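You operate a simulated robot arm through the tools that you are given. There is no shell and no other tool. Be economical: measure what you need, move in short steps, check, and stop when the job is done.

You run a simulated robot arm. Do the job below in one go: nothing can be reset, and whatever is moved stays where it is left.

## Task
Bed the butterfly valve down in its crate for the return trip.
Fine: swing the butterfly lever shut, close the transit clamp, lay the packing foam on the valve crosswise to the clamp and stand the drier pack on the crate floor beside the valve, away from the tray stack; fingers from under the clamp.
Where things are to end (x, y in the base frame): crate drier pack within 0.06 m of [0.57, 0.27].

It is judged by the outcome, as a careful person would: the job done as asked, and still so three seconds after it is handed in. It fails if anything else is knocked over, pushed out of place, dropped, spilled or broken.

## Robot
A 7-joint arm with a two-finger parallel gripper on a trunk, on a base that drives. Base frame: it is fixed to the floor where the robot stands at the start and does not move with it; the origin is under the middle of the robot, x ahead of it, y to its left, z up; the surface under the hand at the start is at about z = 0.64. Lengths are in m, angles in degrees, forces in N, time in s.
With the tool pointing down near the work surface it reaches from about 0.1 to 0.8 m from the robot's upright axis, wherever it stands. Its first joint turns from -115.0 to 115.0 degrees. Places, roughly: butterfly lever [0.6, 0.1, 0.8]; ply crate floor [0.8, 0.1, 0.6]; transit clamp [0.8, 0.1, 0.9]. Payload 3.91 kg.
The tool frame sits at the grasp point between the pads (the TCP): z along the fingers, y along the line on which they close. The tips reach 0.03 m beyond it. The gripper opens to 0.11 m. The fingers are 0.02 m wide and 0.01 m thick; the gripper's body (0.048 by 0.112 m) begins 0.055 m behind the TCP.
Orientation is told as [roll, pitch, yaw] about the base's x, y, z axes, in that order, counted from this pose: with the fingers straight down and closing along the base's y, the tool's x points along the base's -x, its y along +y and its z along -z.

## Interface
- The arm moves only by the tool play_rows. Its argument "targets" is a list of rows, each a list of 7 numbers: the turn, a rotation vector about the base's x, y, z in units of 60 degrees (1.0 is 60 degrees), then the shift along the base's x, y, z in units of 300 mm (1.0 is 300 mm), then the opening, from 0 (shut) to 1 (fully open). In form: [[rx, ry, rz, dx, dy, dz, hand], ...]. A call has 1 to 8 rows; each row is the pose to reach, as a shift and turn from the pose commanded when the call began. A call with a number of a shift or a turn outside -1 to 1 is refused whole. Rows are played at 5 a second. More than 0.05 m and 8.6 degrees between two rows, or a gripper value outside its range, and nothing of the call is played. A pose out of reach is approached as far as the arm can. The call stops where the force on the tool passes 50 N (or 10 N more than at its start, if that is more) or the arm is blocked; 0.2 s more then pass. Each finger travels about 0.153 m/s and halts on what it meets, pressing with about 29 N; the grip force reading is that of the motor and also rises with nothing between the fingers. The clock runs only during rows and for 0.2 s after the last one: add rows that repeat a pose to give the fingers time. It gives the time, the measured TCP pose, the force on the tool (base axes), the opening and the grip force at its end, in the units of the frame above (readings bear some noise), with the torque about the TCP (base axes, N m) and any sound that the robot's microphone picked up, and new pictures: "pictures" is both (left out), scene, wrist or none.
- Cameras (640 x 400 px; columns grow to the right, rows downward): "scene" is now at [0.1693, 0.1583, 1.4955]; the picture's right is [-0.90, -0.44, 0.00], its down [-0.39, 0.78, -0.49] and it looks along [0.22, -0.44, -0.87] (base axes); focal length 266 px, centre (320, 200). "wrist" rides on the gripper at [0.072, 0.017, -0.103] in the tool frame; the picture's right is [-0.23, 0.97, 0.00], its down [-0.76, -0.18, -0.62] and it looks along [-0.61, -0.14, 0.78] (tool axes); focal length 222 px, centre (320, 200). There is no depth. A picture from a camera that has moved, and an enlarged one, comes with that camera's place and axes in the base frame and with its lens. The place of the scene camera against the robot may be out by one fixed shift of up to 0.018 m in any direction.
- move_column(by): slides the trunk up (or, below 0, down) by that many m; the arm and the scene camera ride with it, the base frame stays. It gives what a move gives, with no picture.
- base_move(legs): drives the robot by 1 to 6 legs, each [ahead, left, turn to the left] in m, m and degrees, along the robot's own axes; the way and the turn of a leg run together, so that a leg with both is an arc; at most 1.5 m and 180 degrees a leg. The arm and the cameras ride along, it lands a little off, and it stops where it bumps. It gives what a move gives, and a new picture of the scene camera.
- head_to(pan, tilt): turns the head with the scene camera to pan (to the left, within 80 degrees either way) and tilt (down, from -29 to 69), counted from straight ahead of the robot. It gives what a move gives, and a new picture of the scene camera.
- inspect(camera, box): a new picture of the part [left, top, right, bottom] of that camera's present view, enlarged. The clock stands still meanwhile.
- finish_job(): hands the job in; it is judged then, once.

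Go step by step. Nothing tells you exact positions but the pictures and the camera data: compare them with the known pose of the tool, close in by small moves and look again before you grip or let go. The budget is 120 turns and 260 pictures, counting those below and the enlarged ones. Unless the task says otherwise, let go and move clear before handing in, and close with one line.

The tools are called after ">>>" as name(argument=value, ...) on one line, values as JSON. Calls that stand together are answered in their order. play_rows: Moves the arm, as the interface text tells. Its arguments: {"type":"object","properties":{"targets":{"type":"array"},"pictures":{"type":"string","enum":["both","scene","wrist","none"]}},"required":["targets"]} The other tools are called the same way: move_column (by) slides the trunk up or down; base_move (legs) drives the base; head_to (pan, tilt) turns the head that bears the scene camera; inspect (camera, box) takes an enlarged picture of a part of a camera's view; finish_job () hands the job in.

At the start:

```text
clock: 0.0
ee_pos: [0.5548, -0.0106, 1.1059]
ee_rot: [0.0, -0.1, -0.1]
wrist_force: [0.3, -0.9, -0.5]
wrist_torque: [-0.04, 0.02, 0.01]
width: 0.1102
grip_force: 0.0
trunk travel left (down, up): [-0.875, 0.115]
robot x, y, heading: [-0.0025, -0.0003, 0.1]
head pan, tilt: [-63.6, 60.6]
```

scene: 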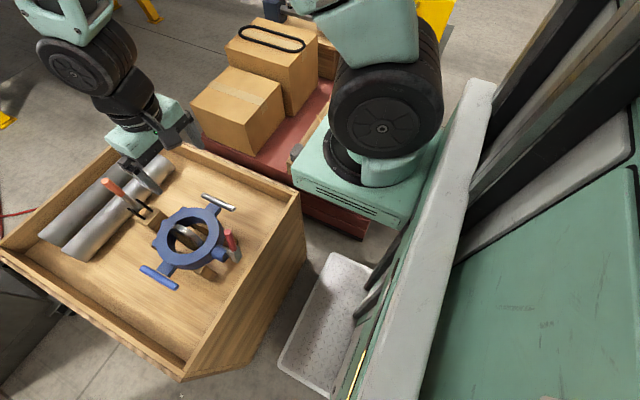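
wrist: 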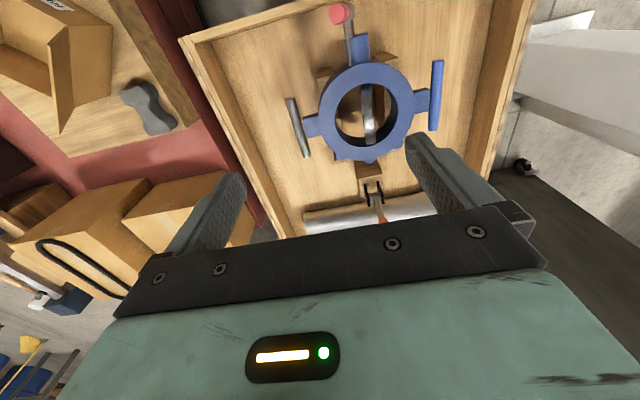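

I see the crate with the valve, a red lever, an orange clamp handle and rolls, with a pallet of boxes to the right. I'll look closer before moving, and turn the head toward the crate.

>>> head_to(pan=0, tilt=50)

>>> inspect(camera="wrist", box=[170, 0, 540, 230])

```text
clock: 1.3
ee_pos: [0.5549, -0.011, 1.1056]
ee_rot: [0.0, 0.0, 0.0]
wrist_force: [0.2, 0.5, 1.0]
wrist_torque: [0.0, 0.01, -0.02]
width: 0.1101
grip_force: 0.0
trunk travel left (down, up): [-0.875, 0.115]
robot x, y, heading: [0.0008, 0.0032, 0.0]
head pan, tilt: [0.0, 50.0]
camera scene: at [0.217, 0.2173, 1.5088], right [0.0, -1.0, 0.0], down [-0.77, 0.0, -0.64], along [0.64, 0.0, -0.77], focal length 266 px, centre (320, 200)
```

scene: 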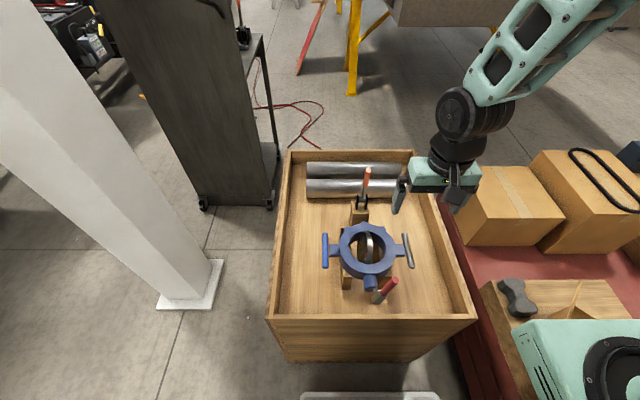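

```text
1.73 times, centred on (355, 115) of wrist
camera zoom: at [0.4818, 0.0074, 1.2093], right [0.23, 0.97, 0.0], down [0.76, -0.18, 0.62], along [0.61, -0.14, -0.78], focal length 384 px, centre (260, 347)
```

zoom: 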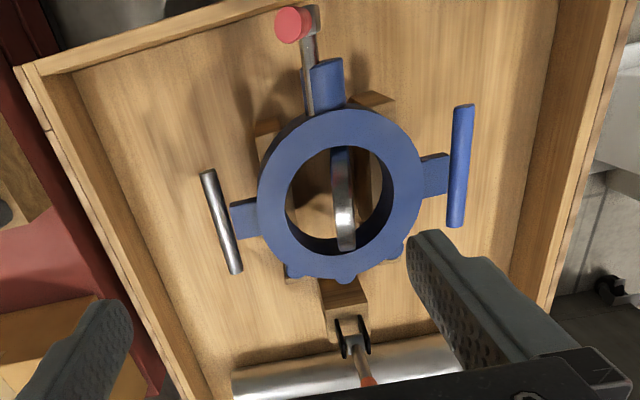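

The crate is ahead, with the valve in it and the pallet to the right carrying a dark dog-bone thing and cartons. I need to find the foam and drier pack.

>>> head_to(pan=-50, tilt=45)

>>> head_to(pan=55, tilt=40)

>>> head_to(pan=-15, tilt=55)

>>> inspect(camera="scene", box=[160, 120, 400, 270])

```text
clock: 2.5
ee_pos: [0.5534, -0.0103, 1.1061]
ee_rot: [0.0, 0.0, 0.0]
wrist_force: [0.0, 0.3, 0.1]
wrist_torque: [0.03, 0.01, 0.0]
width: 0.1099
grip_force: 0.1
trunk travel left (down, up): [-0.875, 0.115]
robot x, y, heading: [-0.0005, 0.002, -0.0]
head pan, tilt: [-50.0, 45.0]
camera scene: at [0.1923, 0.1551, 1.5158], right [-0.77, -0.64, 0.0], down [-0.46, 0.54, -0.71], along [0.45, -0.54, -0.71], focal length 266 px, centre (320, 200)
```

scene: 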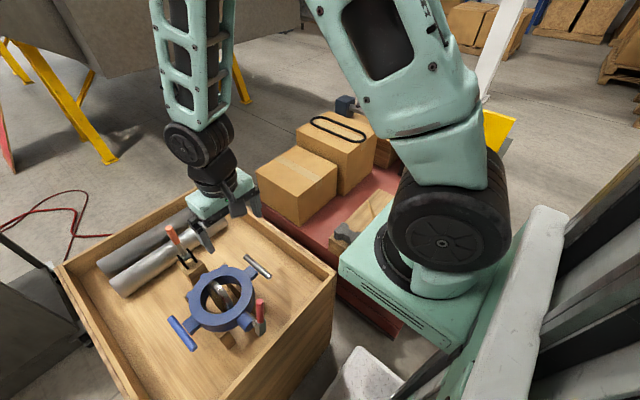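

```text
clock: 4.3
ee_pos: [0.5555, -0.0101, 1.1053]
ee_rot: [0.0, 0.0, -0.1]
wrist_force: [-0.3, -1.1, 0.2]
wrist_torque: [-0.02, 0.03, -0.01]
width: 0.11
grip_force: 0.0
trunk travel left (down, up): [-0.875, 0.115]
robot x, y, heading: [0.0006, 0.0016, 0.1]
head pan, tilt: [55.0, 40.0]
camera scene: at [0.1888, 0.287, 1.523], right [0.82, -0.57, 0.0], down [-0.37, -0.53, -0.77], along [0.44, 0.63, -0.64], focal length 266 px, centre (320, 200)
```

scene: 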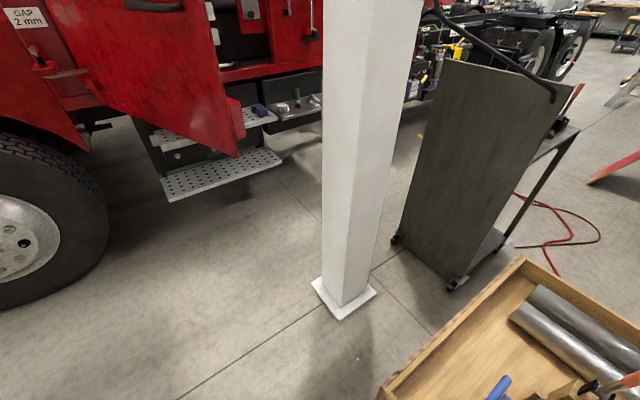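

```text
clock: 5.8
ee_pos: [0.5549, -0.0096, 1.1062]
ee_rot: [0.1, 0.0, 0.0]
wrist_force: [0.9, -1.2, -0.6]
wrist_torque: [-0.02, 0.01, -0.04]
width: 0.1099
grip_force: 0.1
trunk travel left (down, up): [-0.875, 0.115]
robot x, y, heading: [0.0035, -0.0011, 0.1]
head pan, tilt: [-15.0, 55.0]
camera scene: at [0.2097, 0.1987, 1.5024], right [-0.26, -0.97, 0.0], down [-0.79, 0.21, -0.57], along [0.55, -0.15, -0.82], focal length 266 px, centre (320, 200)
```

scene: 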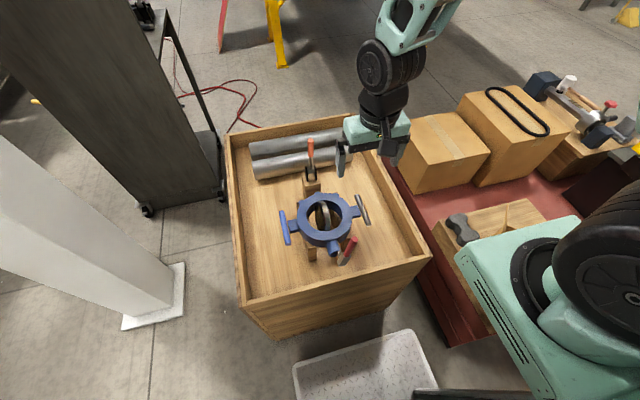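

```text
2.67 times, centred on (280, 195) of scene
camera zoom: at [0.2097, 0.1987, 1.5024], right [-0.26, -0.97, 0.0], down [-0.79, 0.21, -0.57], along [0.55, -0.15, -0.82], focal length 709 px, centre (427, 213)
```

zoom: 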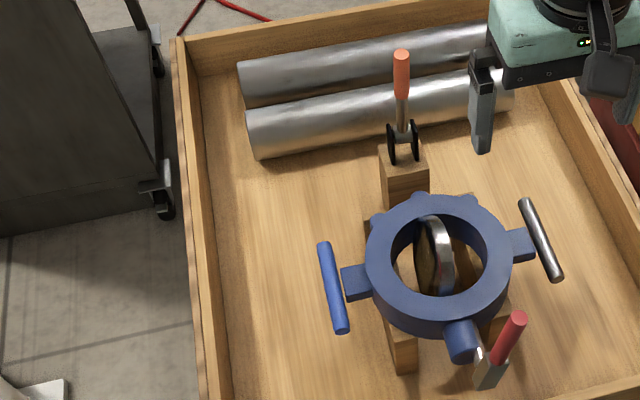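

The lever (red) and the clamp (orange) are clear. The dark dog-bone on the pallet board needs a closer look, and so does the white speckled tray.

>>> inspect(camera="wrist", box=[0, 0, 240, 150])

>>> inspect(camera="scene", box=[400, 60, 640, 260])

>>> head_to(pan=-10, tilt=69)

```text
2.67 times, centred on (120, 75) of wrist
camera zoom: at [0.4818, 0.0074, 1.2093], right [0.23, 0.97, 0.0], down [0.76, -0.18, 0.62], along [0.61, -0.14, -0.78], focal length 592 px, centre (853, 533)
```

zoom: 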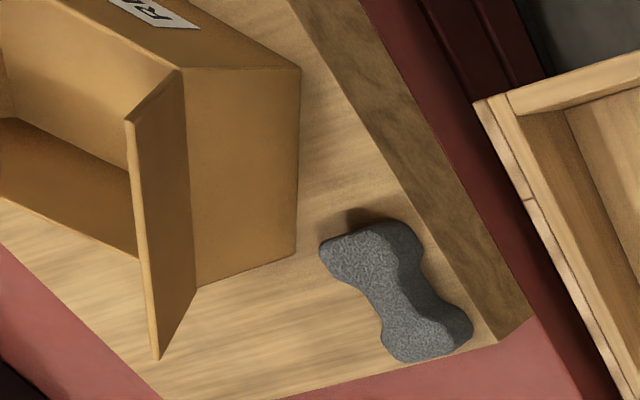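

```text
2.00 times, centred on (520, 160) of scene
camera zoom: at [0.2097, 0.1987, 1.5024], right [-0.26, -0.97, 0.0], down [-0.79, 0.21, -0.57], along [0.55, -0.15, -0.82], focal length 532 px, centre (-80, 280)
```

zoom: 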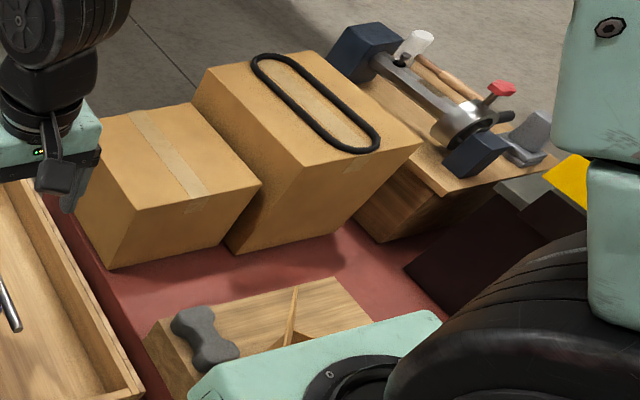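

```text
clock: 6.5
ee_pos: [0.555, -0.0102, 1.1053]
ee_rot: [-0.1, -0.1, 0.0]
wrist_force: [-0.3, -0.2, 0.1]
wrist_torque: [0.02, 0.02, 0.02]
width: 0.11
grip_force: 0.1
trunk travel left (down, up): [-0.875, 0.115]
robot x, y, heading: [-0.0015, 0.0013, -0.0]
head pan, tilt: [-10.0, 68.8]
camera scene: at [0.1951, 0.2076, 1.4869], right [-0.17, -0.98, 0.0], down [-0.92, 0.16, -0.36], along [0.36, -0.06, -0.93], focal length 266 px, centre (320, 200)
```

scene: 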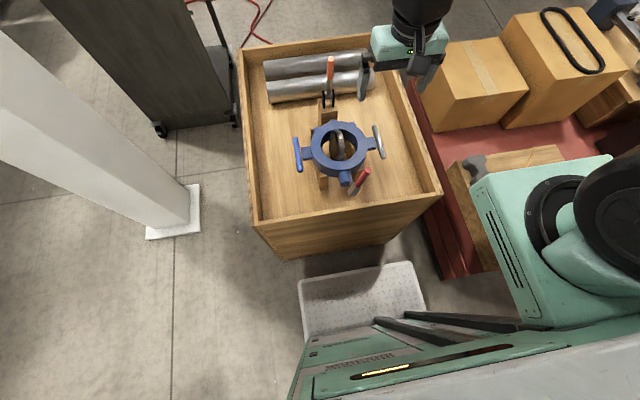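

The grey dog-bone on the wooden crate of the pallet is likely the packing foam; the drier pack may be in the open carton. I'll move the hand over towards the pallet, staying high, to look.

>>> play_rows(targets=[[0, 0, 0, -0.05, -0.16, 0, 1], [0, 0, 0, -0.1, -0.32, 0, 1], [0, 0, 0, -0.15, -0.48, 0, 1], [0, 0, 0, -0.2, -0.64, 0, 1], [0, 0, 0, -0.2, -0.8, 0, 1], [0, 0, 0, -0.2, -0.95, 0, 1]])

```text
refused: row 1 steps farther than a row can; nothing moved
```

>>> play_rows(targets=[[0, 0, 0, -0.04, -0.15, 0, 1], [0, 0, 0, -0.08, -0.3, 0, 1], [0, 0, 0, -0.12, -0.45, 0, 1], [0, 0, 0, -0.16, -0.6, 0, 1], [0, 0, 0, -0.2, -0.75, 0, 1], [0, 0, 0, -0.2, -0.9, 0, 1]])

```text
clock: 7.9
ee_pos: [0.4956, -0.2792, 1.1047]
ee_rot: [0.0, 0.0, 0.1]
wrist_force: [-0.2, 0.5, -0.3]
wrist_torque: [-0.06, 0.03, -0.03]
width: 0.1101
grip_force: 0.0
trunk travel left (down, up): [-0.875, 0.115]
robot x, y, heading: [0.0018, 0.0016, 0.2]
head pan, tilt: [-10.0, 68.8]
camera scene: at [0.195, 0.2083, 1.4868], right [-0.17, -0.98, 0.0], down [-0.92, 0.16, -0.36], along [0.36, -0.06, -0.93], focal length 266 px, centre (320, 200)
camera wrist: at [0.4217, -0.2626, 1.2089], right [0.23, 0.97, 0.0], down [0.76, -0.18, 0.62], along [0.61, -0.14, -0.78], focal length 222 px, centre (320, 200)
```

scene: 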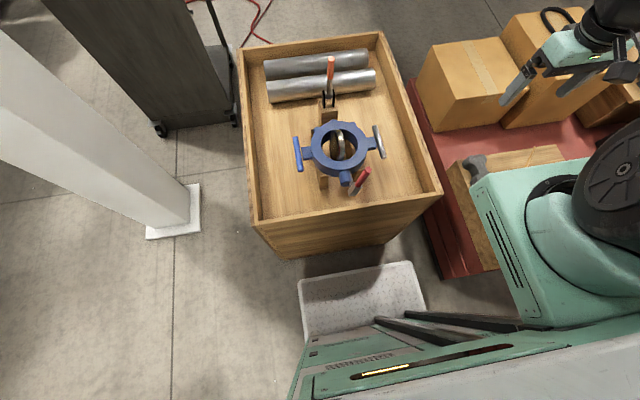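
wrist: 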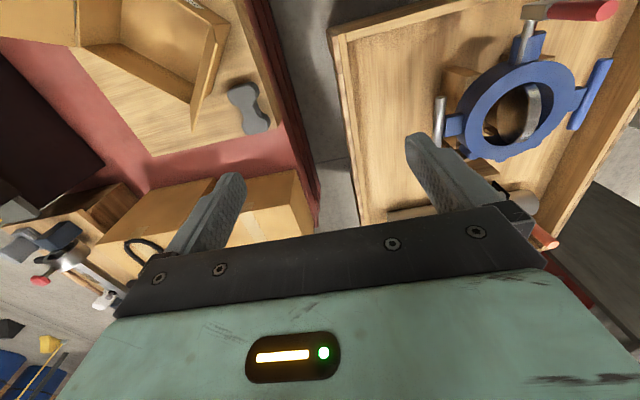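

>>> inspect(camera="wrist", box=[0, 0, 300, 180])

>>> play_rows(targets=[[0, 0, 0, 0.15, -0.05, 0, 1], [0, 0, 0, 0.25, -0.15, 0, 1], [0, 0, 0, 0.3, -0.3, 0, 1], [0, 0, 0, 0.3, -0.45, 0, 1], [0, 0, 0, 0.3, -0.6, 0, 1], [0, 0, 0, 0.3, -0.75, 0, 1]])

```text
2.13 times, centred on (150, 90) of wrist
camera zoom: at [0.4217, -0.2626, 1.2089], right [0.23, 0.97, 0.0], down [0.76, -0.18, 0.62], along [0.61, -0.14, -0.78], focal length 474 px, centre (683, 435)
```

zoom: 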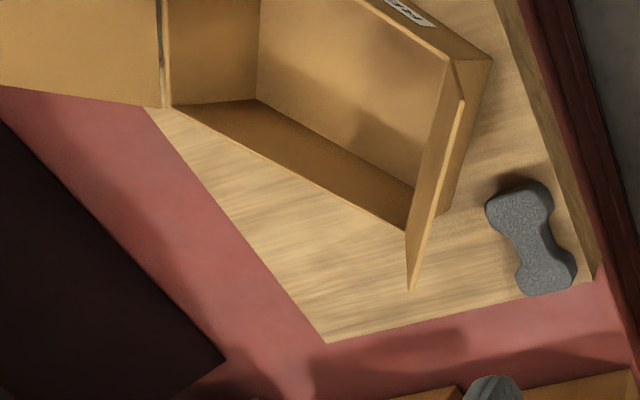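

```text
clock: 9.3
ee_pos: [0.585, -0.5058, 1.1066]
ee_rot: [0.1, -0.1, 0.0]
wrist_force: [0.6, 0.0, 0.0]
wrist_torque: [-0.03, 0.01, 0.01]
width: 0.1101
grip_force: 0.0
trunk travel left (down, up): [-0.875, 0.115]
robot x, y, heading: [-0.0003, -0.0013, 0.2]
head pan, tilt: [-10.0, 68.8]
camera scene: at [0.195, 0.2082, 1.4868], right [-0.17, -0.98, 0.0], down [-0.92, 0.16, -0.36], along [0.36, -0.06, -0.93], focal length 266 px, centre (320, 200)
camera wrist: at [0.512, -0.488, 1.2095], right [0.23, 0.97, 0.0], down [0.76, -0.18, 0.62], along [0.61, -0.14, -0.78], focal length 222 px, centre (320, 200)
```

scene: 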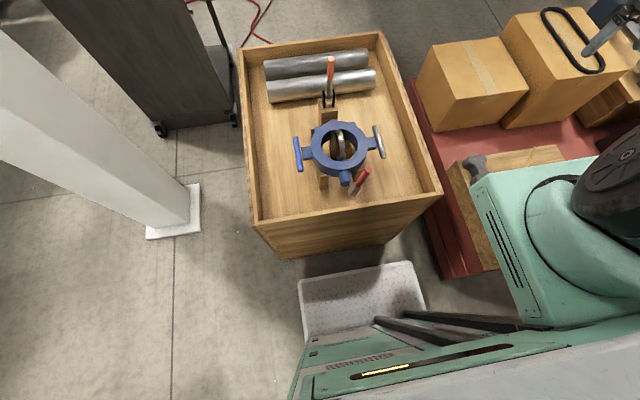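
wrist: 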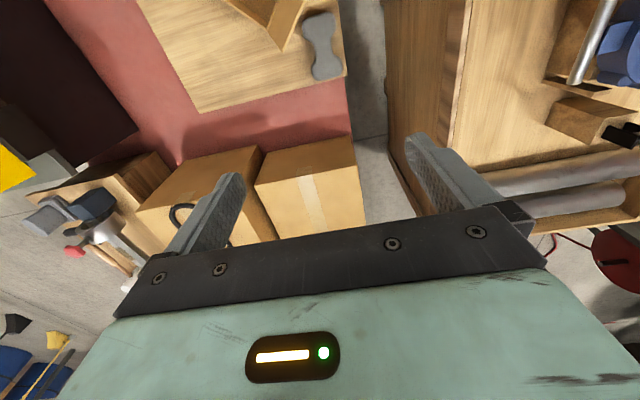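

The carton opens away from me. Let me look at the items on the far crate, and the rest of the pallet.

>>> inspect(camera="wrist", box=[0, 130, 200, 300])

>>> head_to(pan=-45, tilt=35)

>>> inspect(camera="scene", box=[180, 120, 420, 320])

```text
2.35 times, centred on (100, 215) of wrist
camera zoom: at [0.512, -0.488, 1.2095], right [0.23, 0.97, 0.0], down [0.76, -0.18, 0.62], along [0.61, -0.14, -0.78], focal length 523 px, centre (838, 165)
```

zoom: 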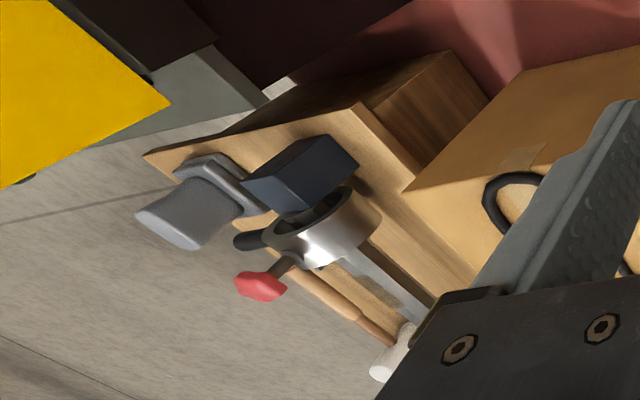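

```text
clock: 10.3
ee_pos: [0.5851, -0.5056, 1.1056]
ee_rot: [0.0, 0.0, 0.0]
wrist_force: [-0.8, 0.6, -1.0]
wrist_torque: [-0.03, 0.03, 0.0]
width: 0.1099
grip_force: 0.0
trunk travel left (down, up): [-0.875, 0.115]
robot x, y, heading: [0.0037, 0.0034, 0.1]
head pan, tilt: [-45.0, 35.0]
camera scene: at [0.2023, 0.1551, 1.5305], right [-0.71, -0.71, 0.0], down [-0.41, 0.41, -0.82], along [0.58, -0.58, -0.57], focal length 266 px, centre (320, 200)
```

scene: 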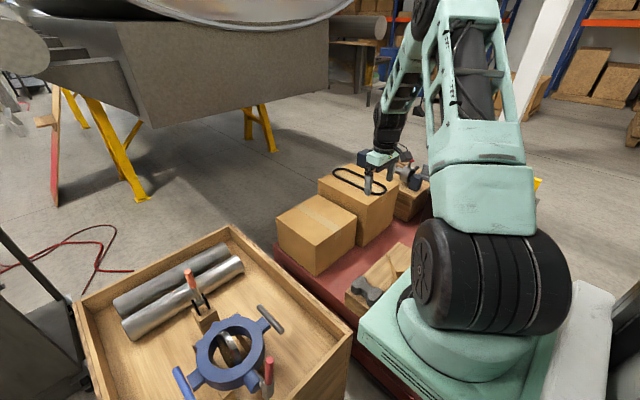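

```text
2.00 times, centred on (300, 220) of scene
camera zoom: at [0.2023, 0.1551, 1.5305], right [-0.71, -0.71, 0.0], down [-0.41, 0.41, -0.82], along [0.58, -0.58, -0.57], focal length 532 px, centre (360, 160)
```

zoom: 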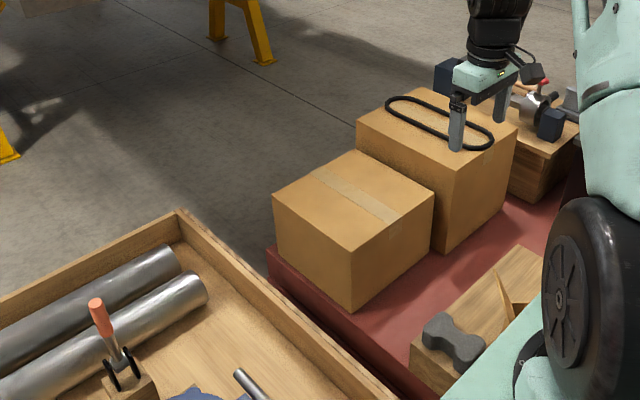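

>>> head_to(pan=-80, tilt=50)

>>> play_rows(targets=[[0, 0, -0.14, 0, 0, 0, 1], [0, 0, -0.28, 0, 0, 0, 1], [0, 0, -0.42, 0, 0, 0, 1], [0, 0, -0.56, 0, 0, 0, 1], [0, 0, -0.7, 0, 0, 0, 1], [0, 0, -0.84, 0, 0, 0, 1], [0, 0, -0.98, 0, 0, 0, 1]], pictures="wrist")

```text
clock: 11.3
ee_pos: [0.5847, -0.506, 1.1069]
ee_rot: [0.0, 0.0, 0.0]
wrist_force: [1.2, 0.0, -0.7]
wrist_torque: [-0.02, 0.03, 0.01]
width: 0.1102
grip_force: 0.1
trunk travel left (down, up): [-0.875, 0.115]
robot x, y, heading: [-0.0018, 0.0005, 0.1]
head pan, tilt: [-80.0, 50.0]
camera scene: at [0.1534, 0.1415, 1.5089], right [-0.98, -0.17, 0.0], down [-0.13, 0.75, -0.64], along [0.11, -0.63, -0.77], focal length 266 px, centre (320, 200)
```

scene: 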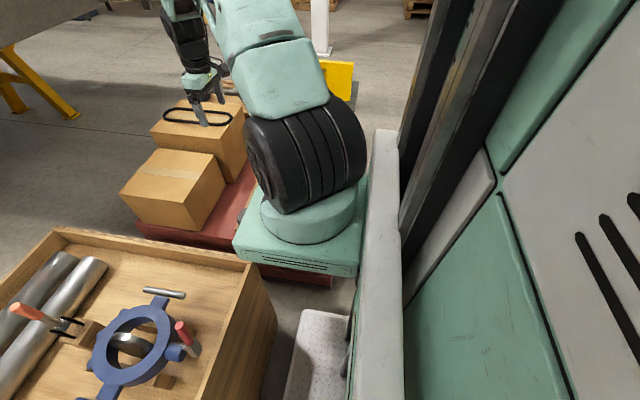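

```text
clock: 12.9
ee_pos: [0.5852, -0.5063, 1.1069]
ee_rot: [0.1, 0.0, -58.9]
wrist_force: [0.4, 0.6, 0.8]
wrist_torque: [0.01, 0.0, 0.0]
width: 0.1098
grip_force: 0.1
trunk travel left (down, up): [-0.875, 0.115]
robot x, y, heading: [0.0035, 0.0006, -0.0]
head pan, tilt: [-80.0, 50.0]
camera wrist: at [0.5611, -0.4339, 1.2095], right [0.95, 0.31, 0.0], down [0.24, -0.74, 0.62], along [0.19, -0.59, -0.78], focal length 222 px, centre (320, 200)
```

wrist: 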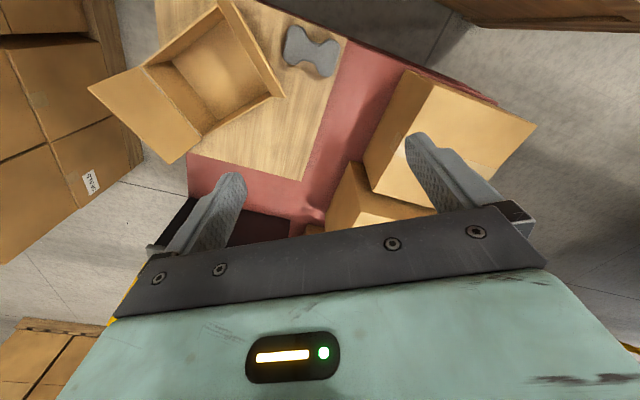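

>>> play_rows(targets=[[0, 0, -0.14, 0.08, -0.12, 0, 1], [0, 0, -0.28, 0.16, -0.24, 0, 1], [0, 0, -0.42, 0.2, -0.36, 0, 1], [0, 0, -0.56, 0.24, -0.48, 0, 1], [0, 0, -0.7, 0.26, -0.6, 0, 1], [0, 0, -0.84, 0.26, -0.7, 0, 1], [0, 0, -0.98, 0.26, -0.8, 0, 1]], pictures="wrist")

```text
clock: 14.5
ee_pos: [0.6362, -0.6933, 1.104]
ee_rot: [-0.1, 0.1, -117.7]
wrist_force: [-0.3, -0.4, -1.0]
wrist_torque: [0.01, -0.01, -0.01]
width: 0.1104
grip_force: 0.0
out of reach, approached as far as the arm can: row 6, 7
trunk travel left (down, up): [-0.875, 0.115]
robot x, y, heading: [-0.001, -0.0001, 0.1]
head pan, tilt: [-80.0, 50.0]
camera wrist: at [0.6834, -0.6358, 1.2058], right [0.76, -0.65, 0.0], down [-0.51, -0.59, 0.62], along [-0.41, -0.47, -0.78], focal length 222 px, centre (320, 200)
```

wrist: 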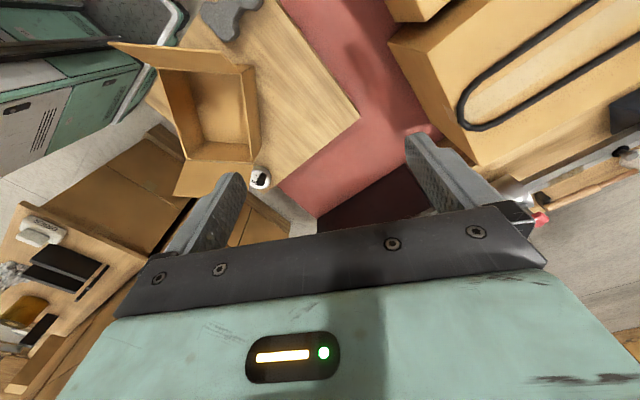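

A small white can with a dark emblem stands beside the carton. Look closer.

>>> inspect(camera="wrist", box=[130, 30, 330, 210])

>>> inspect(camera="wrist", box=[0, 100, 200, 300])

```text
2.22 times, centred on (230, 120) of wrist
camera zoom: at [0.6834, -0.6358, 1.2058], right [0.76, -0.65, 0.0], down [-0.51, -0.59, 0.62], along [-0.41, -0.47, -0.78], focal length 494 px, centre (520, 378)
```

zoom: 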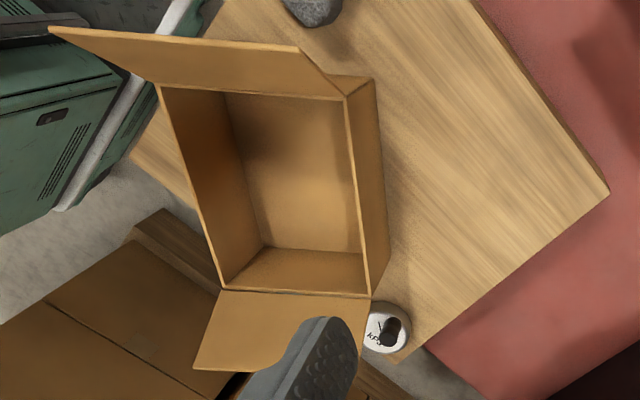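

```text
2.00 times, centred on (100, 200) of wrist
camera zoom: at [0.6834, -0.6358, 1.2058], right [0.76, -0.65, 0.0], down [-0.51, -0.59, 0.62], along [-0.41, -0.47, -0.78], focal length 444 px, centre (760, 200)
```

zoom: 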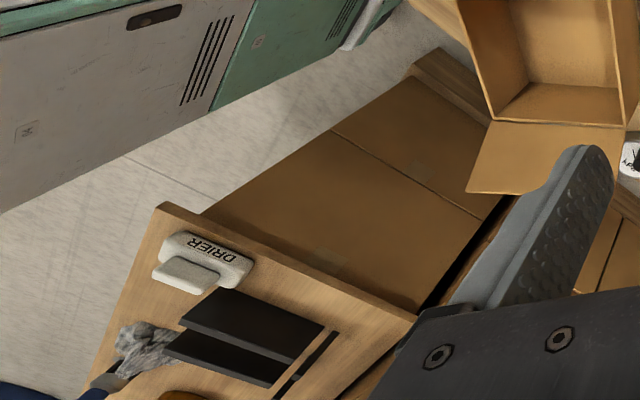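

Found: the DRIER pack lies on a crate behind-right of the robot, near black trays (the tray stack). First I do the valve: bring the hand back over the crate.

>>> play_rows(targets=[[0, 0, 0.14, -0.03, 0.12, 0, 1], [0, 0, 0.28, -0.06, 0.24, 0, 1], [0, 0, 0.42, -0.09, 0.36, 0, 1], [0, 0, 0.56, -0.12, 0.48, 0, 1], [0, 0, 0.7, -0.15, 0.6, 0, 1], [0, 0, 0.84, -0.2, 0.7, 0, 1], [0, 0, 0.98, -0.25, 0.83, 0, 1]], pictures="none")

>>> play_rows(targets=[[0, 0, 0.14, -0.04, 0.12, 0, 1], [0, 0, 0.28, -0.08, 0.24, 0, 1], [0, 0, 0.42, -0.12, 0.36, 0, 1], [0, 0, 0.56, -0.16, 0.48, 0, 1], [0, 0, 0.7, -0.2, 0.6, 0, 1], [0, 0, 0.84, -0.24, 0.72, 0, 1], [0, 0, 0.98, -0.28, 0.84, 0, 1]], pictures="none")

>>> head_to(pan=-15, tilt=60)

```text
clock: 16.1
ee_pos: [0.5603, -0.443, 1.1018]
ee_rot: [0.0, 0.0, -58.6]
wrist_force: [-0.2, -0.6, 0.4]
wrist_torque: [0.0, 0.01, 0.01]
width: 0.11
grip_force: 0.0
trunk travel left (down, up): [-0.875, 0.115]
robot x, y, heading: [0.0036, -0.0009, 0.1]
head pan, tilt: [-80.0, 50.0]
```

```text
clock: 17.7
ee_pos: [0.49, -0.1964, 1.1037]
ee_rot: [0.2, 0.2, 0.0]
wrist_force: [0.1, -0.2, 0.3]
wrist_torque: [0.01, -0.01, 0.02]
width: 0.1099
grip_force: 0.1
out of reach, approached as far as the arm can: row 7
trunk travel left (down, up): [-0.875, 0.115]
robot x, y, heading: [0.0012, -0.003, -0.0]
head pan, tilt: [-80.0, 50.0]
```

```text
clock: 19.1
ee_pos: [0.4906, -0.1972, 1.1027]
ee_rot: [0.1, 0.2, 0.0]
wrist_force: [0.7, -0.5, 0.3]
wrist_torque: [-0.01, -0.01, 0.0]
width: 0.1099
grip_force: 0.1
trunk travel left (down, up): [-0.875, 0.115]
robot x, y, heading: [-0.0005, 0.0016, 0.1]
head pan, tilt: [-15.0, 60.0]
camera scene: at [0.2044, 0.2, 1.4963], right [-0.26, -0.97, 0.0], down [-0.84, 0.22, -0.5], along [0.48, -0.13, -0.87], focal length 266 px, centre (320, 200)
```

scene: 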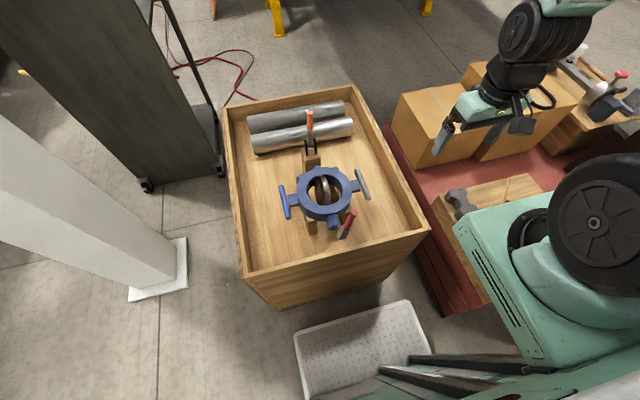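

>>> inspect(camera="scene", box=[260, 90, 400, 250])

>>> play_rows(targets=[[0, 0, 0, -0.1, 0.1, 0, 1], [0, 0, 0, -0.15, 0.24, 0, 1], [0, 0, 0, -0.2, 0.38, 0, 1], [0, 0, 0, -0.24, 0.52, 0, 1], [0, 0, 0, -0.28, 0.66, 0, 1], [0, 0, 0, -0.3, 0.8, 0, 1]], pictures="wrist")

```text
2.50 times, centred on (330, 170) of scene
camera zoom: at [0.2044, 0.2, 1.4963], right [-0.26, -0.97, 0.0], down [-0.84, 0.22, -0.5], along [0.48, -0.13, -0.87], focal length 664 px, centre (295, 275)
```

zoom: 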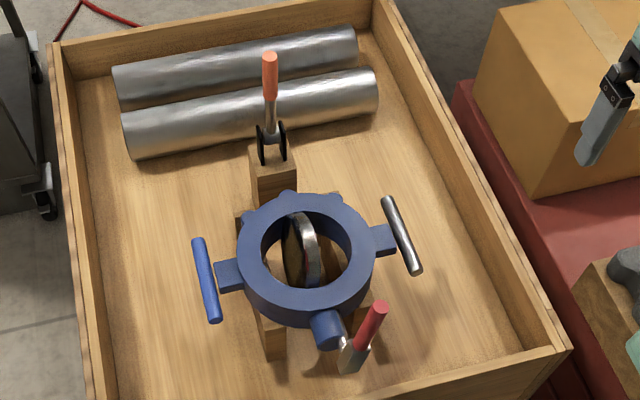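

```text
clock: 20.5
ee_pos: [0.4298, 0.0686, 1.104]
ee_rot: [-0.1, 0.0, -0.1]
wrist_force: [0.8, -0.6, 0.5]
wrist_torque: [0.03, 0.04, 0.0]
width: 0.1101
grip_force: 0.2
out of reach, approached as far as the arm can: row 1, 2, 3, 4, 5, 6
trunk travel left (down, up): [-0.875, 0.115]
robot x, y, heading: [0.0018, 0.0015, -0.1]
head pan, tilt: [-15.0, 60.0]
camera wrist: at [0.3566, 0.0857, 1.2071], right [0.23, 0.97, 0.0], down [0.76, -0.18, 0.62], along [0.61, -0.14, -0.78], focal length 222 px, centre (320, 200)
```

wrist: 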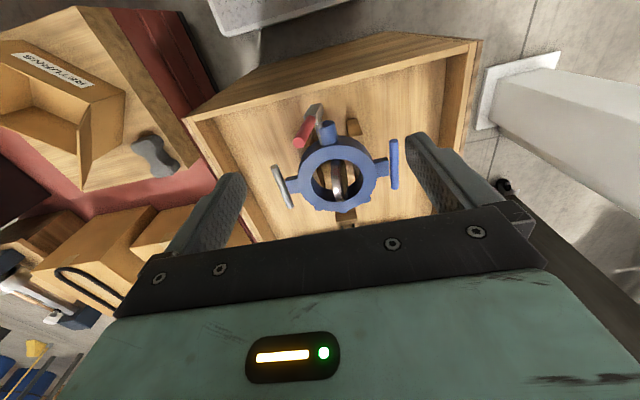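

>>> inspect(camera="wrist", box=[250, 80, 420, 240])

>>> inspect(camera="scene", box=[320, 190, 370, 245])

```text
2.50 times, centred on (335, 160) of wrist
camera zoom: at [0.3566, 0.0857, 1.2071], right [0.23, 0.97, 0.0], down [0.76, -0.18, 0.62], along [0.61, -0.14, -0.78], focal length 555 px, centre (282, 300)
```

zoom: 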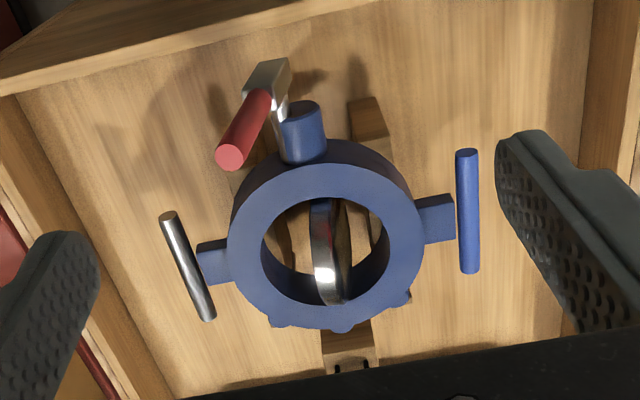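

```text
7.27 times, centred on (345, 218) of scene
camera zoom: at [0.2047, 0.1996, 1.4963], right [-0.26, -0.97, 0.0], down [-0.84, 0.22, -0.5], along [0.48, -0.13, -0.87], focal length 1933 px, centre (138, 73)
```

zoom: 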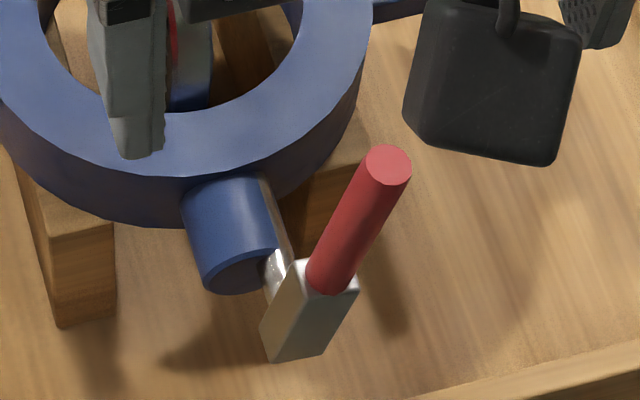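

The lever's red grip stands upright at about (0.48, 0.03, 0.82–0.91), beside the stub on the near side of the ring. I'll lower the camera for a closer look at the hinge.

>>> play_rows(targets=[[0, 0, 0, 0, 0, -0.15, 1], [0, 0, 0, -0.03, 0, -0.3, 1], [0, 0, 0, -0.06, 0, -0.45, 1]], pictures="wrist")

>>> inspect(camera="wrist", box=[240, 0, 400, 100])

```text
clock: 21.3
ee_pos: [0.4116, 0.0684, 0.9697]
ee_rot: [0.1, 0.0, 0.0]
wrist_force: [0.0, 0.1, 0.7]
wrist_torque: [0.02, -0.01, 0.01]
width: 0.1098
grip_force: 0.0
trunk travel left (down, up): [-0.875, 0.115]
robot x, y, heading: [0.0002, -0.0005, -0.1]
head pan, tilt: [-15.0, 60.0]
camera wrist: at [0.3378, 0.0871, 1.0715], right [0.23, 0.97, 0.0], down [0.76, -0.18, 0.62], along [0.61, -0.14, -0.78], focal length 222 px, centre (320, 200)
```

wrist: 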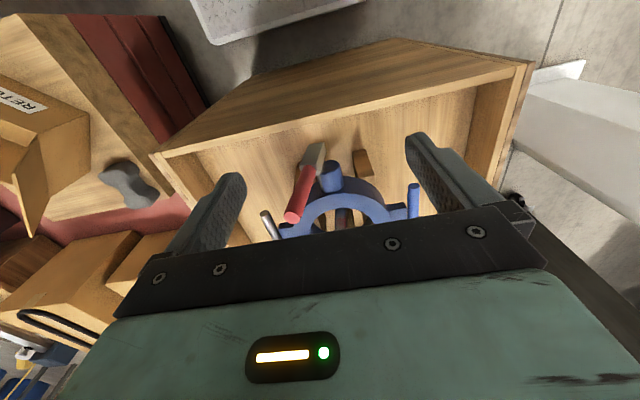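

```text
4.00 times, centred on (320, 50) of wrist
camera zoom: at [0.3378, 0.0871, 1.0715], right [0.23, 0.97, 0.0], down [0.76, -0.18, 0.62], along [0.61, -0.14, -0.78], focal length 888 px, centre (320, 800)
```

zoom: 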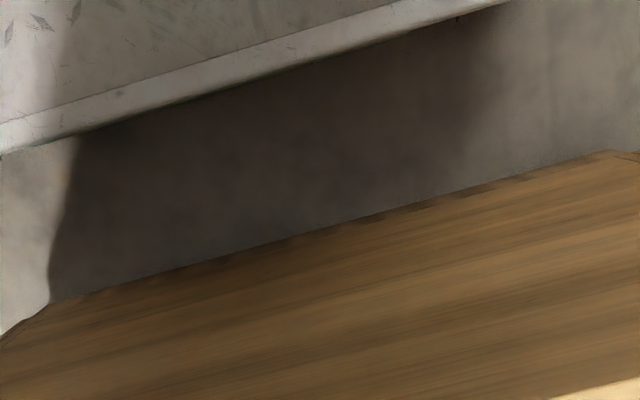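

>>> inspect(camera="wrist", box=[250, 120, 410, 235])

>>> inspect(camera="scene", box=[270, 100, 390, 250])

```text
3.48 times, centred on (330, 178) of wrist
camera zoom: at [0.3378, 0.0871, 1.0715], right [0.23, 0.97, 0.0], down [0.76, -0.18, 0.62], along [0.61, -0.14, -0.78], focal length 773 px, centre (285, 278)
```

zoom: 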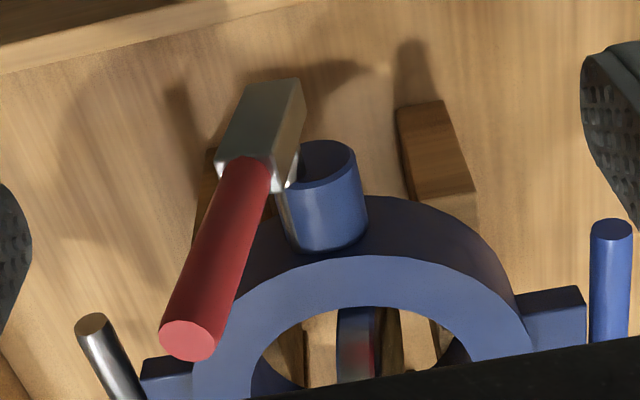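

```text
2.67 times, centred on (330, 175) of scene
camera zoom: at [0.2038, 0.1998, 1.4965], right [-0.26, -0.97, 0.0], down [-0.84, 0.22, -0.5], along [0.48, -0.13, -0.87], focal length 709 px, centre (293, 267)
```

zoom: 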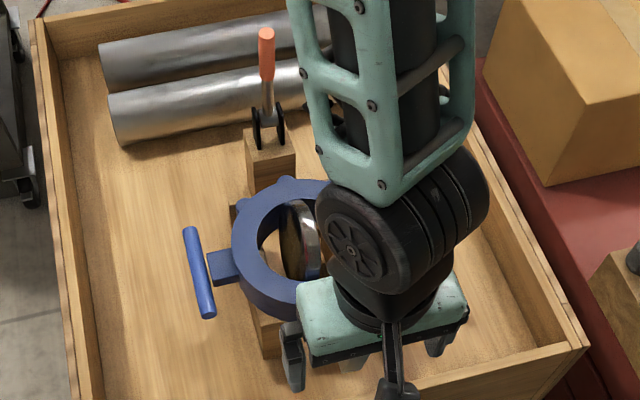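

The grip leans slightly toward −y with pivot near (y 0.045, z 0.80), axis along x. I'll turn the fingers to close along x, pinch the grip and swing it down toward −y.

>>> play_rows(targets=[[0, 0, -0.14, 0.04, -0.02, 0.1, 1], [0, 0, -0.28, 0.08, -0.04, 0.2, 1], [0, 0, -0.42, 0.12, -0.06, 0.28, 1], [0, 0, -0.56, 0.16, -0.08, 0.28, 1], [0, 0, -0.7, 0.2, -0.1, 0.28, 1], [0, 0, -0.84, 0.22, -0.12, 0.28, 1], [0, 0, -0.98, 0.228, -0.13, 0.28, 1]], pictures="none")

>>> play_rows(targets=[[0, 0, -0.13, 0, 0, 0, 1], [0, 0, -0.26, 0, 0, 0, 1], [0, 0, -0.39, 0, 0, 0, 1], [0, 0, -0.52, 0, 0, 0, 1], [0, 0, -0.52, 0, 0, 0, 0.6]])

```text
clock: 22.9
ee_pos: [0.48, 0.0309, 1.054]
ee_rot: [-0.1, 0.0, -59.0]
wrist_force: [-0.8, -0.6, -0.7]
wrist_torque: [0.01, -0.02, 0.01]
width: 0.1098
grip_force: 0.0
trunk travel left (down, up): [-0.875, 0.115]
robot x, y, heading: [-0.0007, -0.0032, -0.1]
head pan, tilt: [-15.0, 60.0]
```

```text
clock: 24.1
ee_pos: [0.4803, 0.0312, 1.0538]
ee_rot: [0.0, 0.1, -90.1]
wrist_force: [-0.2, 0.3, -0.2]
wrist_torque: [0.01, 0.0, 0.02]
width: 0.0659
grip_force: 0.1
trunk travel left (down, up): [-0.875, 0.115]
robot x, y, heading: [-0.0012, 0.001, 0.3]
head pan, tilt: [-15.0, 60.0]
camera scene: at [0.2044, 0.2001, 1.4963], right [-0.26, -0.97, 0.0], down [-0.84, 0.22, -0.5], along [0.48, -0.13, -0.87], focal length 266 px, centre (320, 200)
camera wrist: at [0.4964, 0.1038, 1.1569], right [0.97, -0.23, 0.0], down [-0.18, -0.76, 0.62], along [-0.14, -0.61, -0.78], focal length 222 px, centre (320, 200)
```

scene: 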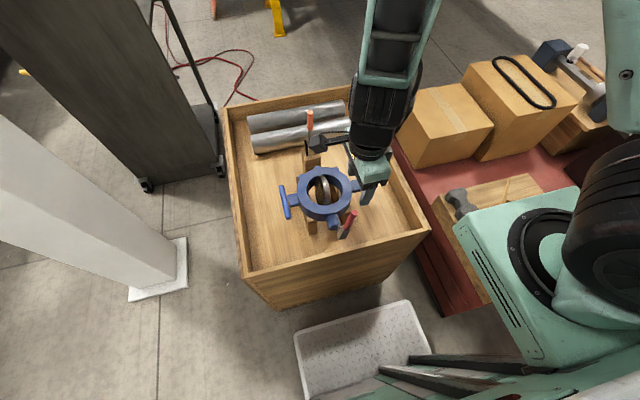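
wrist: 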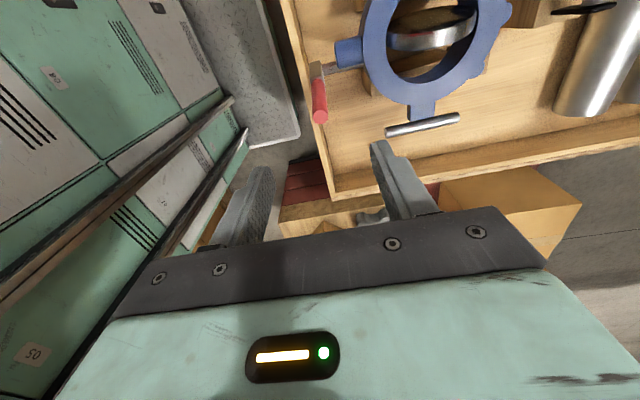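

>>> play_rows(targets=[[0, 0, 0, 0, 0, -0.15, 0.6], [0, 0, 0, 0, 0, -0.3, 0.6], [0, 0, 0, 0, 0, -0.45, 0.6], [0, 0, 0, 0, 0, -0.59, 0.6], [0, 0, 0, 0, 0, -0.59, 0.6]], pictures="wrist")

>>> inspect(camera="wrist", box=[220, 40, 460, 240])

```text
clock: 25.3
ee_pos: [0.4816, 0.0311, 0.8776]
ee_rot: [0.0, 0.0, -90.0]
wrist_force: [-0.7, -0.3, 0.4]
wrist_torque: [0.0, 0.04, -0.01]
width: 0.0663
grip_force: 0.3
trunk travel left (down, up): [-0.875, 0.115]
robot x, y, heading: [-0.0006, -0.0005, -0.0]
head pan, tilt: [-15.0, 60.0]
camera wrist: at [0.4969, 0.1033, 0.9803], right [0.97, -0.23, 0.0], down [-0.18, -0.76, 0.62], along [-0.14, -0.61, -0.78], focal length 222 px, centre (320, 200)
```

wrist: 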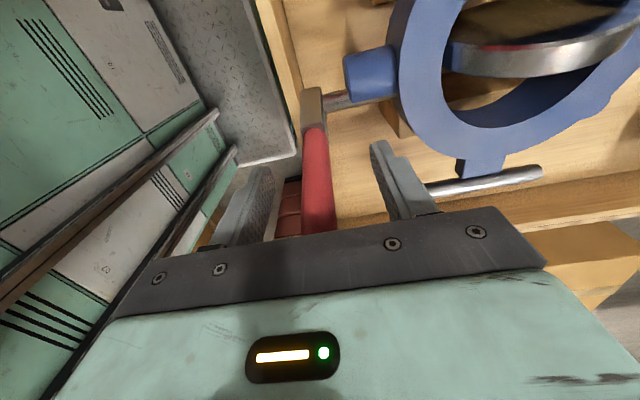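

```text
2.00 times, centred on (340, 140) of wrist
camera zoom: at [0.4969, 0.1033, 0.9803], right [0.97, -0.23, 0.0], down [-0.18, -0.76, 0.62], along [-0.14, -0.61, -0.78], focal length 444 px, centre (280, 320)
```

zoom: 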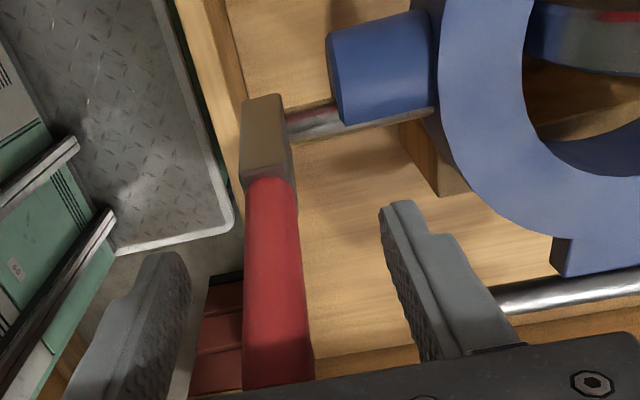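

>>> play_rows(targets=[[0, 0, 0, 0, 0, 0, 0], [0, 0, 0, 0, 0, 0, 0], [0, 0, 0, 0, 0, 0, 0]], pictures="none")

>>> play_rows(targets=[[0, 0, 0, 0, -0.02, -0.005, 0], [0, 0, 0, 0, -0.043, -0.013, 0], [0, 0, 0, 0, -0.043, -0.013, 0]], pictures="wrist")

```text
clock: 26.1
ee_pos: [0.4805, 0.0291, 0.8771]
ee_rot: [-0.1, 0.0, -90.1]
wrist_force: [-13.1, 0.3, -0.6]
wrist_torque: [0.03, -0.63, -0.04]
width: 0.0239
grip_force: 28.7
trunk travel left (down, up): [-0.875, 0.115]
robot x, y, heading: [-0.0017, -0.0028, 0.3]
head pan, tilt: [-15.0, 60.0]
```

```text
clock: 26.9
ee_pos: [0.4815, 0.0188, 0.8732]
ee_rot: [0.0, 0.1, -90.0]
wrist_force: [-5.6, 10.7, 6.8]
wrist_torque: [0.83, 1.27, 0.26]
width: 0.0239
grip_force: 28.9
trunk travel left (down, up): [-0.875, 0.115]
robot x, y, heading: [-0.0026, 0.001, 0.0]
head pan, tilt: [-15.0, 60.0]
camera wrist: at [0.4964, 0.0912, 0.9768], right [0.97, -0.23, 0.0], down [-0.18, -0.76, 0.62], along [-0.14, -0.61, -0.78], focal length 222 px, centre (320, 200)
```

wrist: 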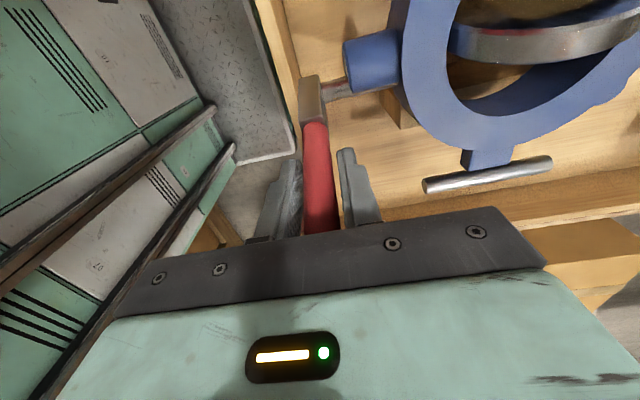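

>>> play_rows(targets=[[0, 0, 0, 0, -0.033, -0.0147, 0], [0, 0, 0, 0, -0.064, -0.034, 0], [0, 0, 0, 0, -0.092, -0.057, 0], [0, 0, 0, 0, -0.117, -0.085, 0], [0, 0, 0, 0, -0.117, -0.085, 0]], pictures="wrist")

```text
clock: 28.1
ee_pos: [0.481, -0.02, 0.8474]
ee_rot: [0.2, -0.2, -90.0]
wrist_force: [6.9, -6.9, 14.1]
wrist_torque: [0.45, 0.61, 0.35]
width: 0.0241
grip_force: 29.0
trunk travel left (down, up): [-0.875, 0.115]
robot x, y, heading: [0.0016, 0.0006, 0.2]
head pan, tilt: [-15.0, 60.0]
camera wrist: at [0.4972, 0.0544, 0.9507], right [0.97, -0.23, 0.0], down [-0.18, -0.76, 0.62], along [-0.14, -0.61, -0.78], focal length 222 px, centre (320, 200)
```

wrist: 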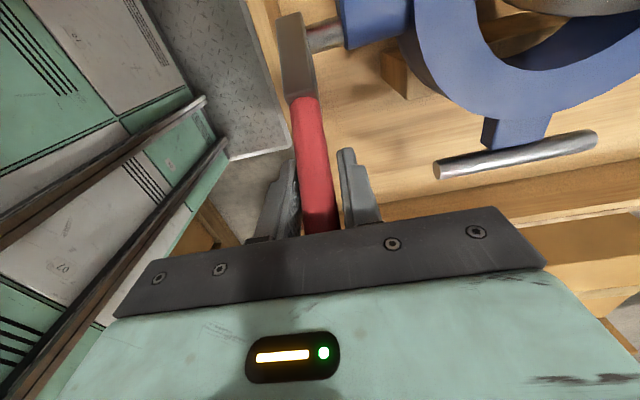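

>>> play_rows(targets=[[0, 0, 0, 0, -0.033, -0.031, 0], [0, 0, 0, 0, -0.049, -0.063, 0], [0, 0, 0, 0, -0.061, -0.097, 0], [0, 0, 0, 0, -0.067, -0.133, 0], [0, 0, 0, 0, -0.067, -0.133, 0]], pictures="wrist")

```text
clock: 29.3
ee_pos: [0.4791, -0.0384, 0.807]
ee_rot: [0.0, 0.0, -90.1]
wrist_force: [2.8, -12.4, 11.2]
wrist_torque: [0.77, 0.14, 0.06]
width: 0.0241
grip_force: 29.0
trunk travel left (down, up): [-0.875, 0.115]
robot x, y, heading: [-0.0013, 0.0002, -0.2]
head pan, tilt: [-15.0, 60.0]
camera wrist: at [0.4956, 0.0345, 0.9101], right [0.97, -0.23, 0.0], down [-0.18, -0.76, 0.62], along [-0.14, -0.61, -0.78], focal length 222 px, centre (320, 200)
```

wrist: 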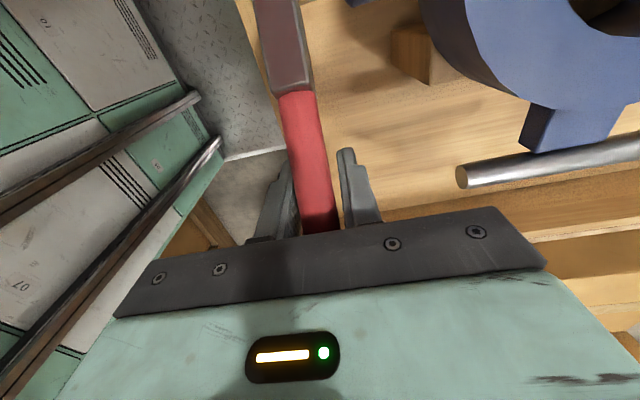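

>>> play_rows(targets=[[0, 0, 0, 0, -0.003, -0.027, 0], [0, 0, 0, 0, -0.003, -0.04, 0], [0, 0, 0, 0, -0.003, -0.05, 0]], pictures="wrist")

```text
clock: 30.1
ee_pos: [0.4794, -0.0385, 0.792]
ee_rot: [0.0, -0.1, -90.0]
wrist_force: [-2.1, -12.2, 10.9]
wrist_torque: [0.9, -0.15, -0.09]
width: 0.0239
grip_force: 29.1
trunk travel left (down, up): [-0.875, 0.115]
robot x, y, heading: [0.0026, -0.0018, 0.0]
head pan, tilt: [-15.0, 60.0]
camera wrist: at [0.4954, 0.0341, 0.8956], right [0.97, -0.23, 0.0], down [-0.18, -0.76, 0.62], along [-0.14, -0.61, -0.78], focal length 222 px, centre (320, 200)
```

wrist: 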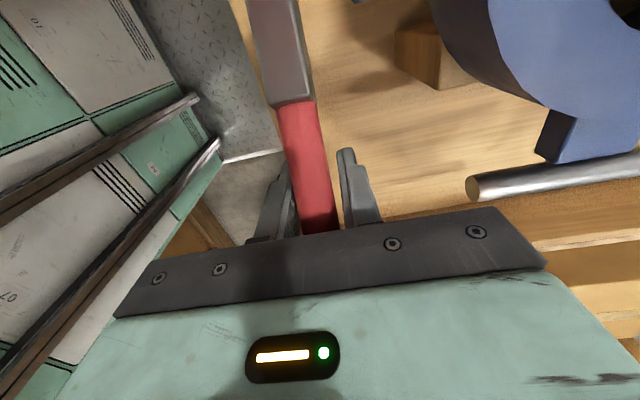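

>>> inspect(camera="scene", box=[260, 150, 400, 250])

```text
4.00 times, centred on (330, 200) of scene
camera zoom: at [0.2039, 0.1995, 1.4964], right [-0.26, -0.97, 0.0], down [-0.84, 0.22, -0.5], along [0.48, -0.13, -0.87], focal length 1063 px, centre (280, 200)
```

zoom: 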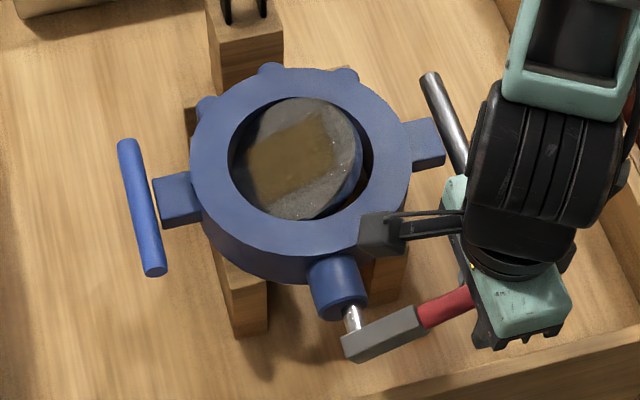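

The disc is nearly shut but still tilted; the same direction closes it further. I continue the arc until it stops.

>>> play_rows(targets=[[0, 0, 0, 0, 0.003, -0.018, 0], [0, 0, 0, 0, 0.007, -0.037, 0], [0, 0, 0, 0, 0.012, -0.052, 0], [0, 0, 0, 0, 0.012, -0.052, 0]], pictures="none")

>>> inspect(camera="scene", box=[260, 150, 400, 250])

```text
clock: 31.1
ee_pos: [0.48, -0.0355, 0.777]
ee_rot: [0.0, 0.0, -90.0]
wrist_force: [-14.0, -19.0, 7.9]
wrist_torque: [0.77, -0.42, -0.13]
width: 0.0238
grip_force: 29.0
trunk travel left (down, up): [-0.875, 0.115]
robot x, y, heading: [0.0012, -0.0005, -0.1]
head pan, tilt: [-15.0, 60.0]
```

```text
4.00 times, centred on (330, 200) of scene
camera zoom: at [0.2035, 0.1992, 1.4965], right [-0.26, -0.97, 0.0], down [-0.84, 0.22, -0.5], along [0.48, -0.13, -0.87], focal length 1063 px, centre (280, 200)
```

zoom: 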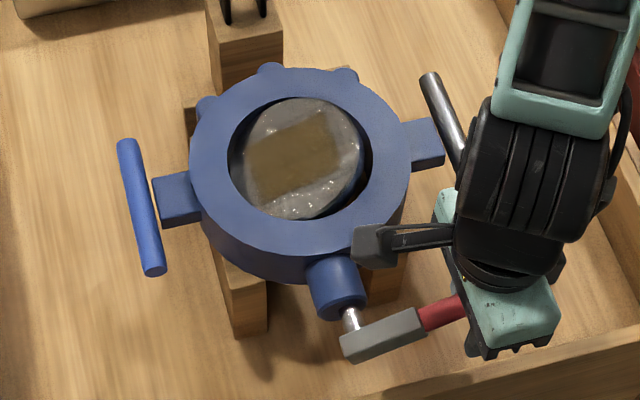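

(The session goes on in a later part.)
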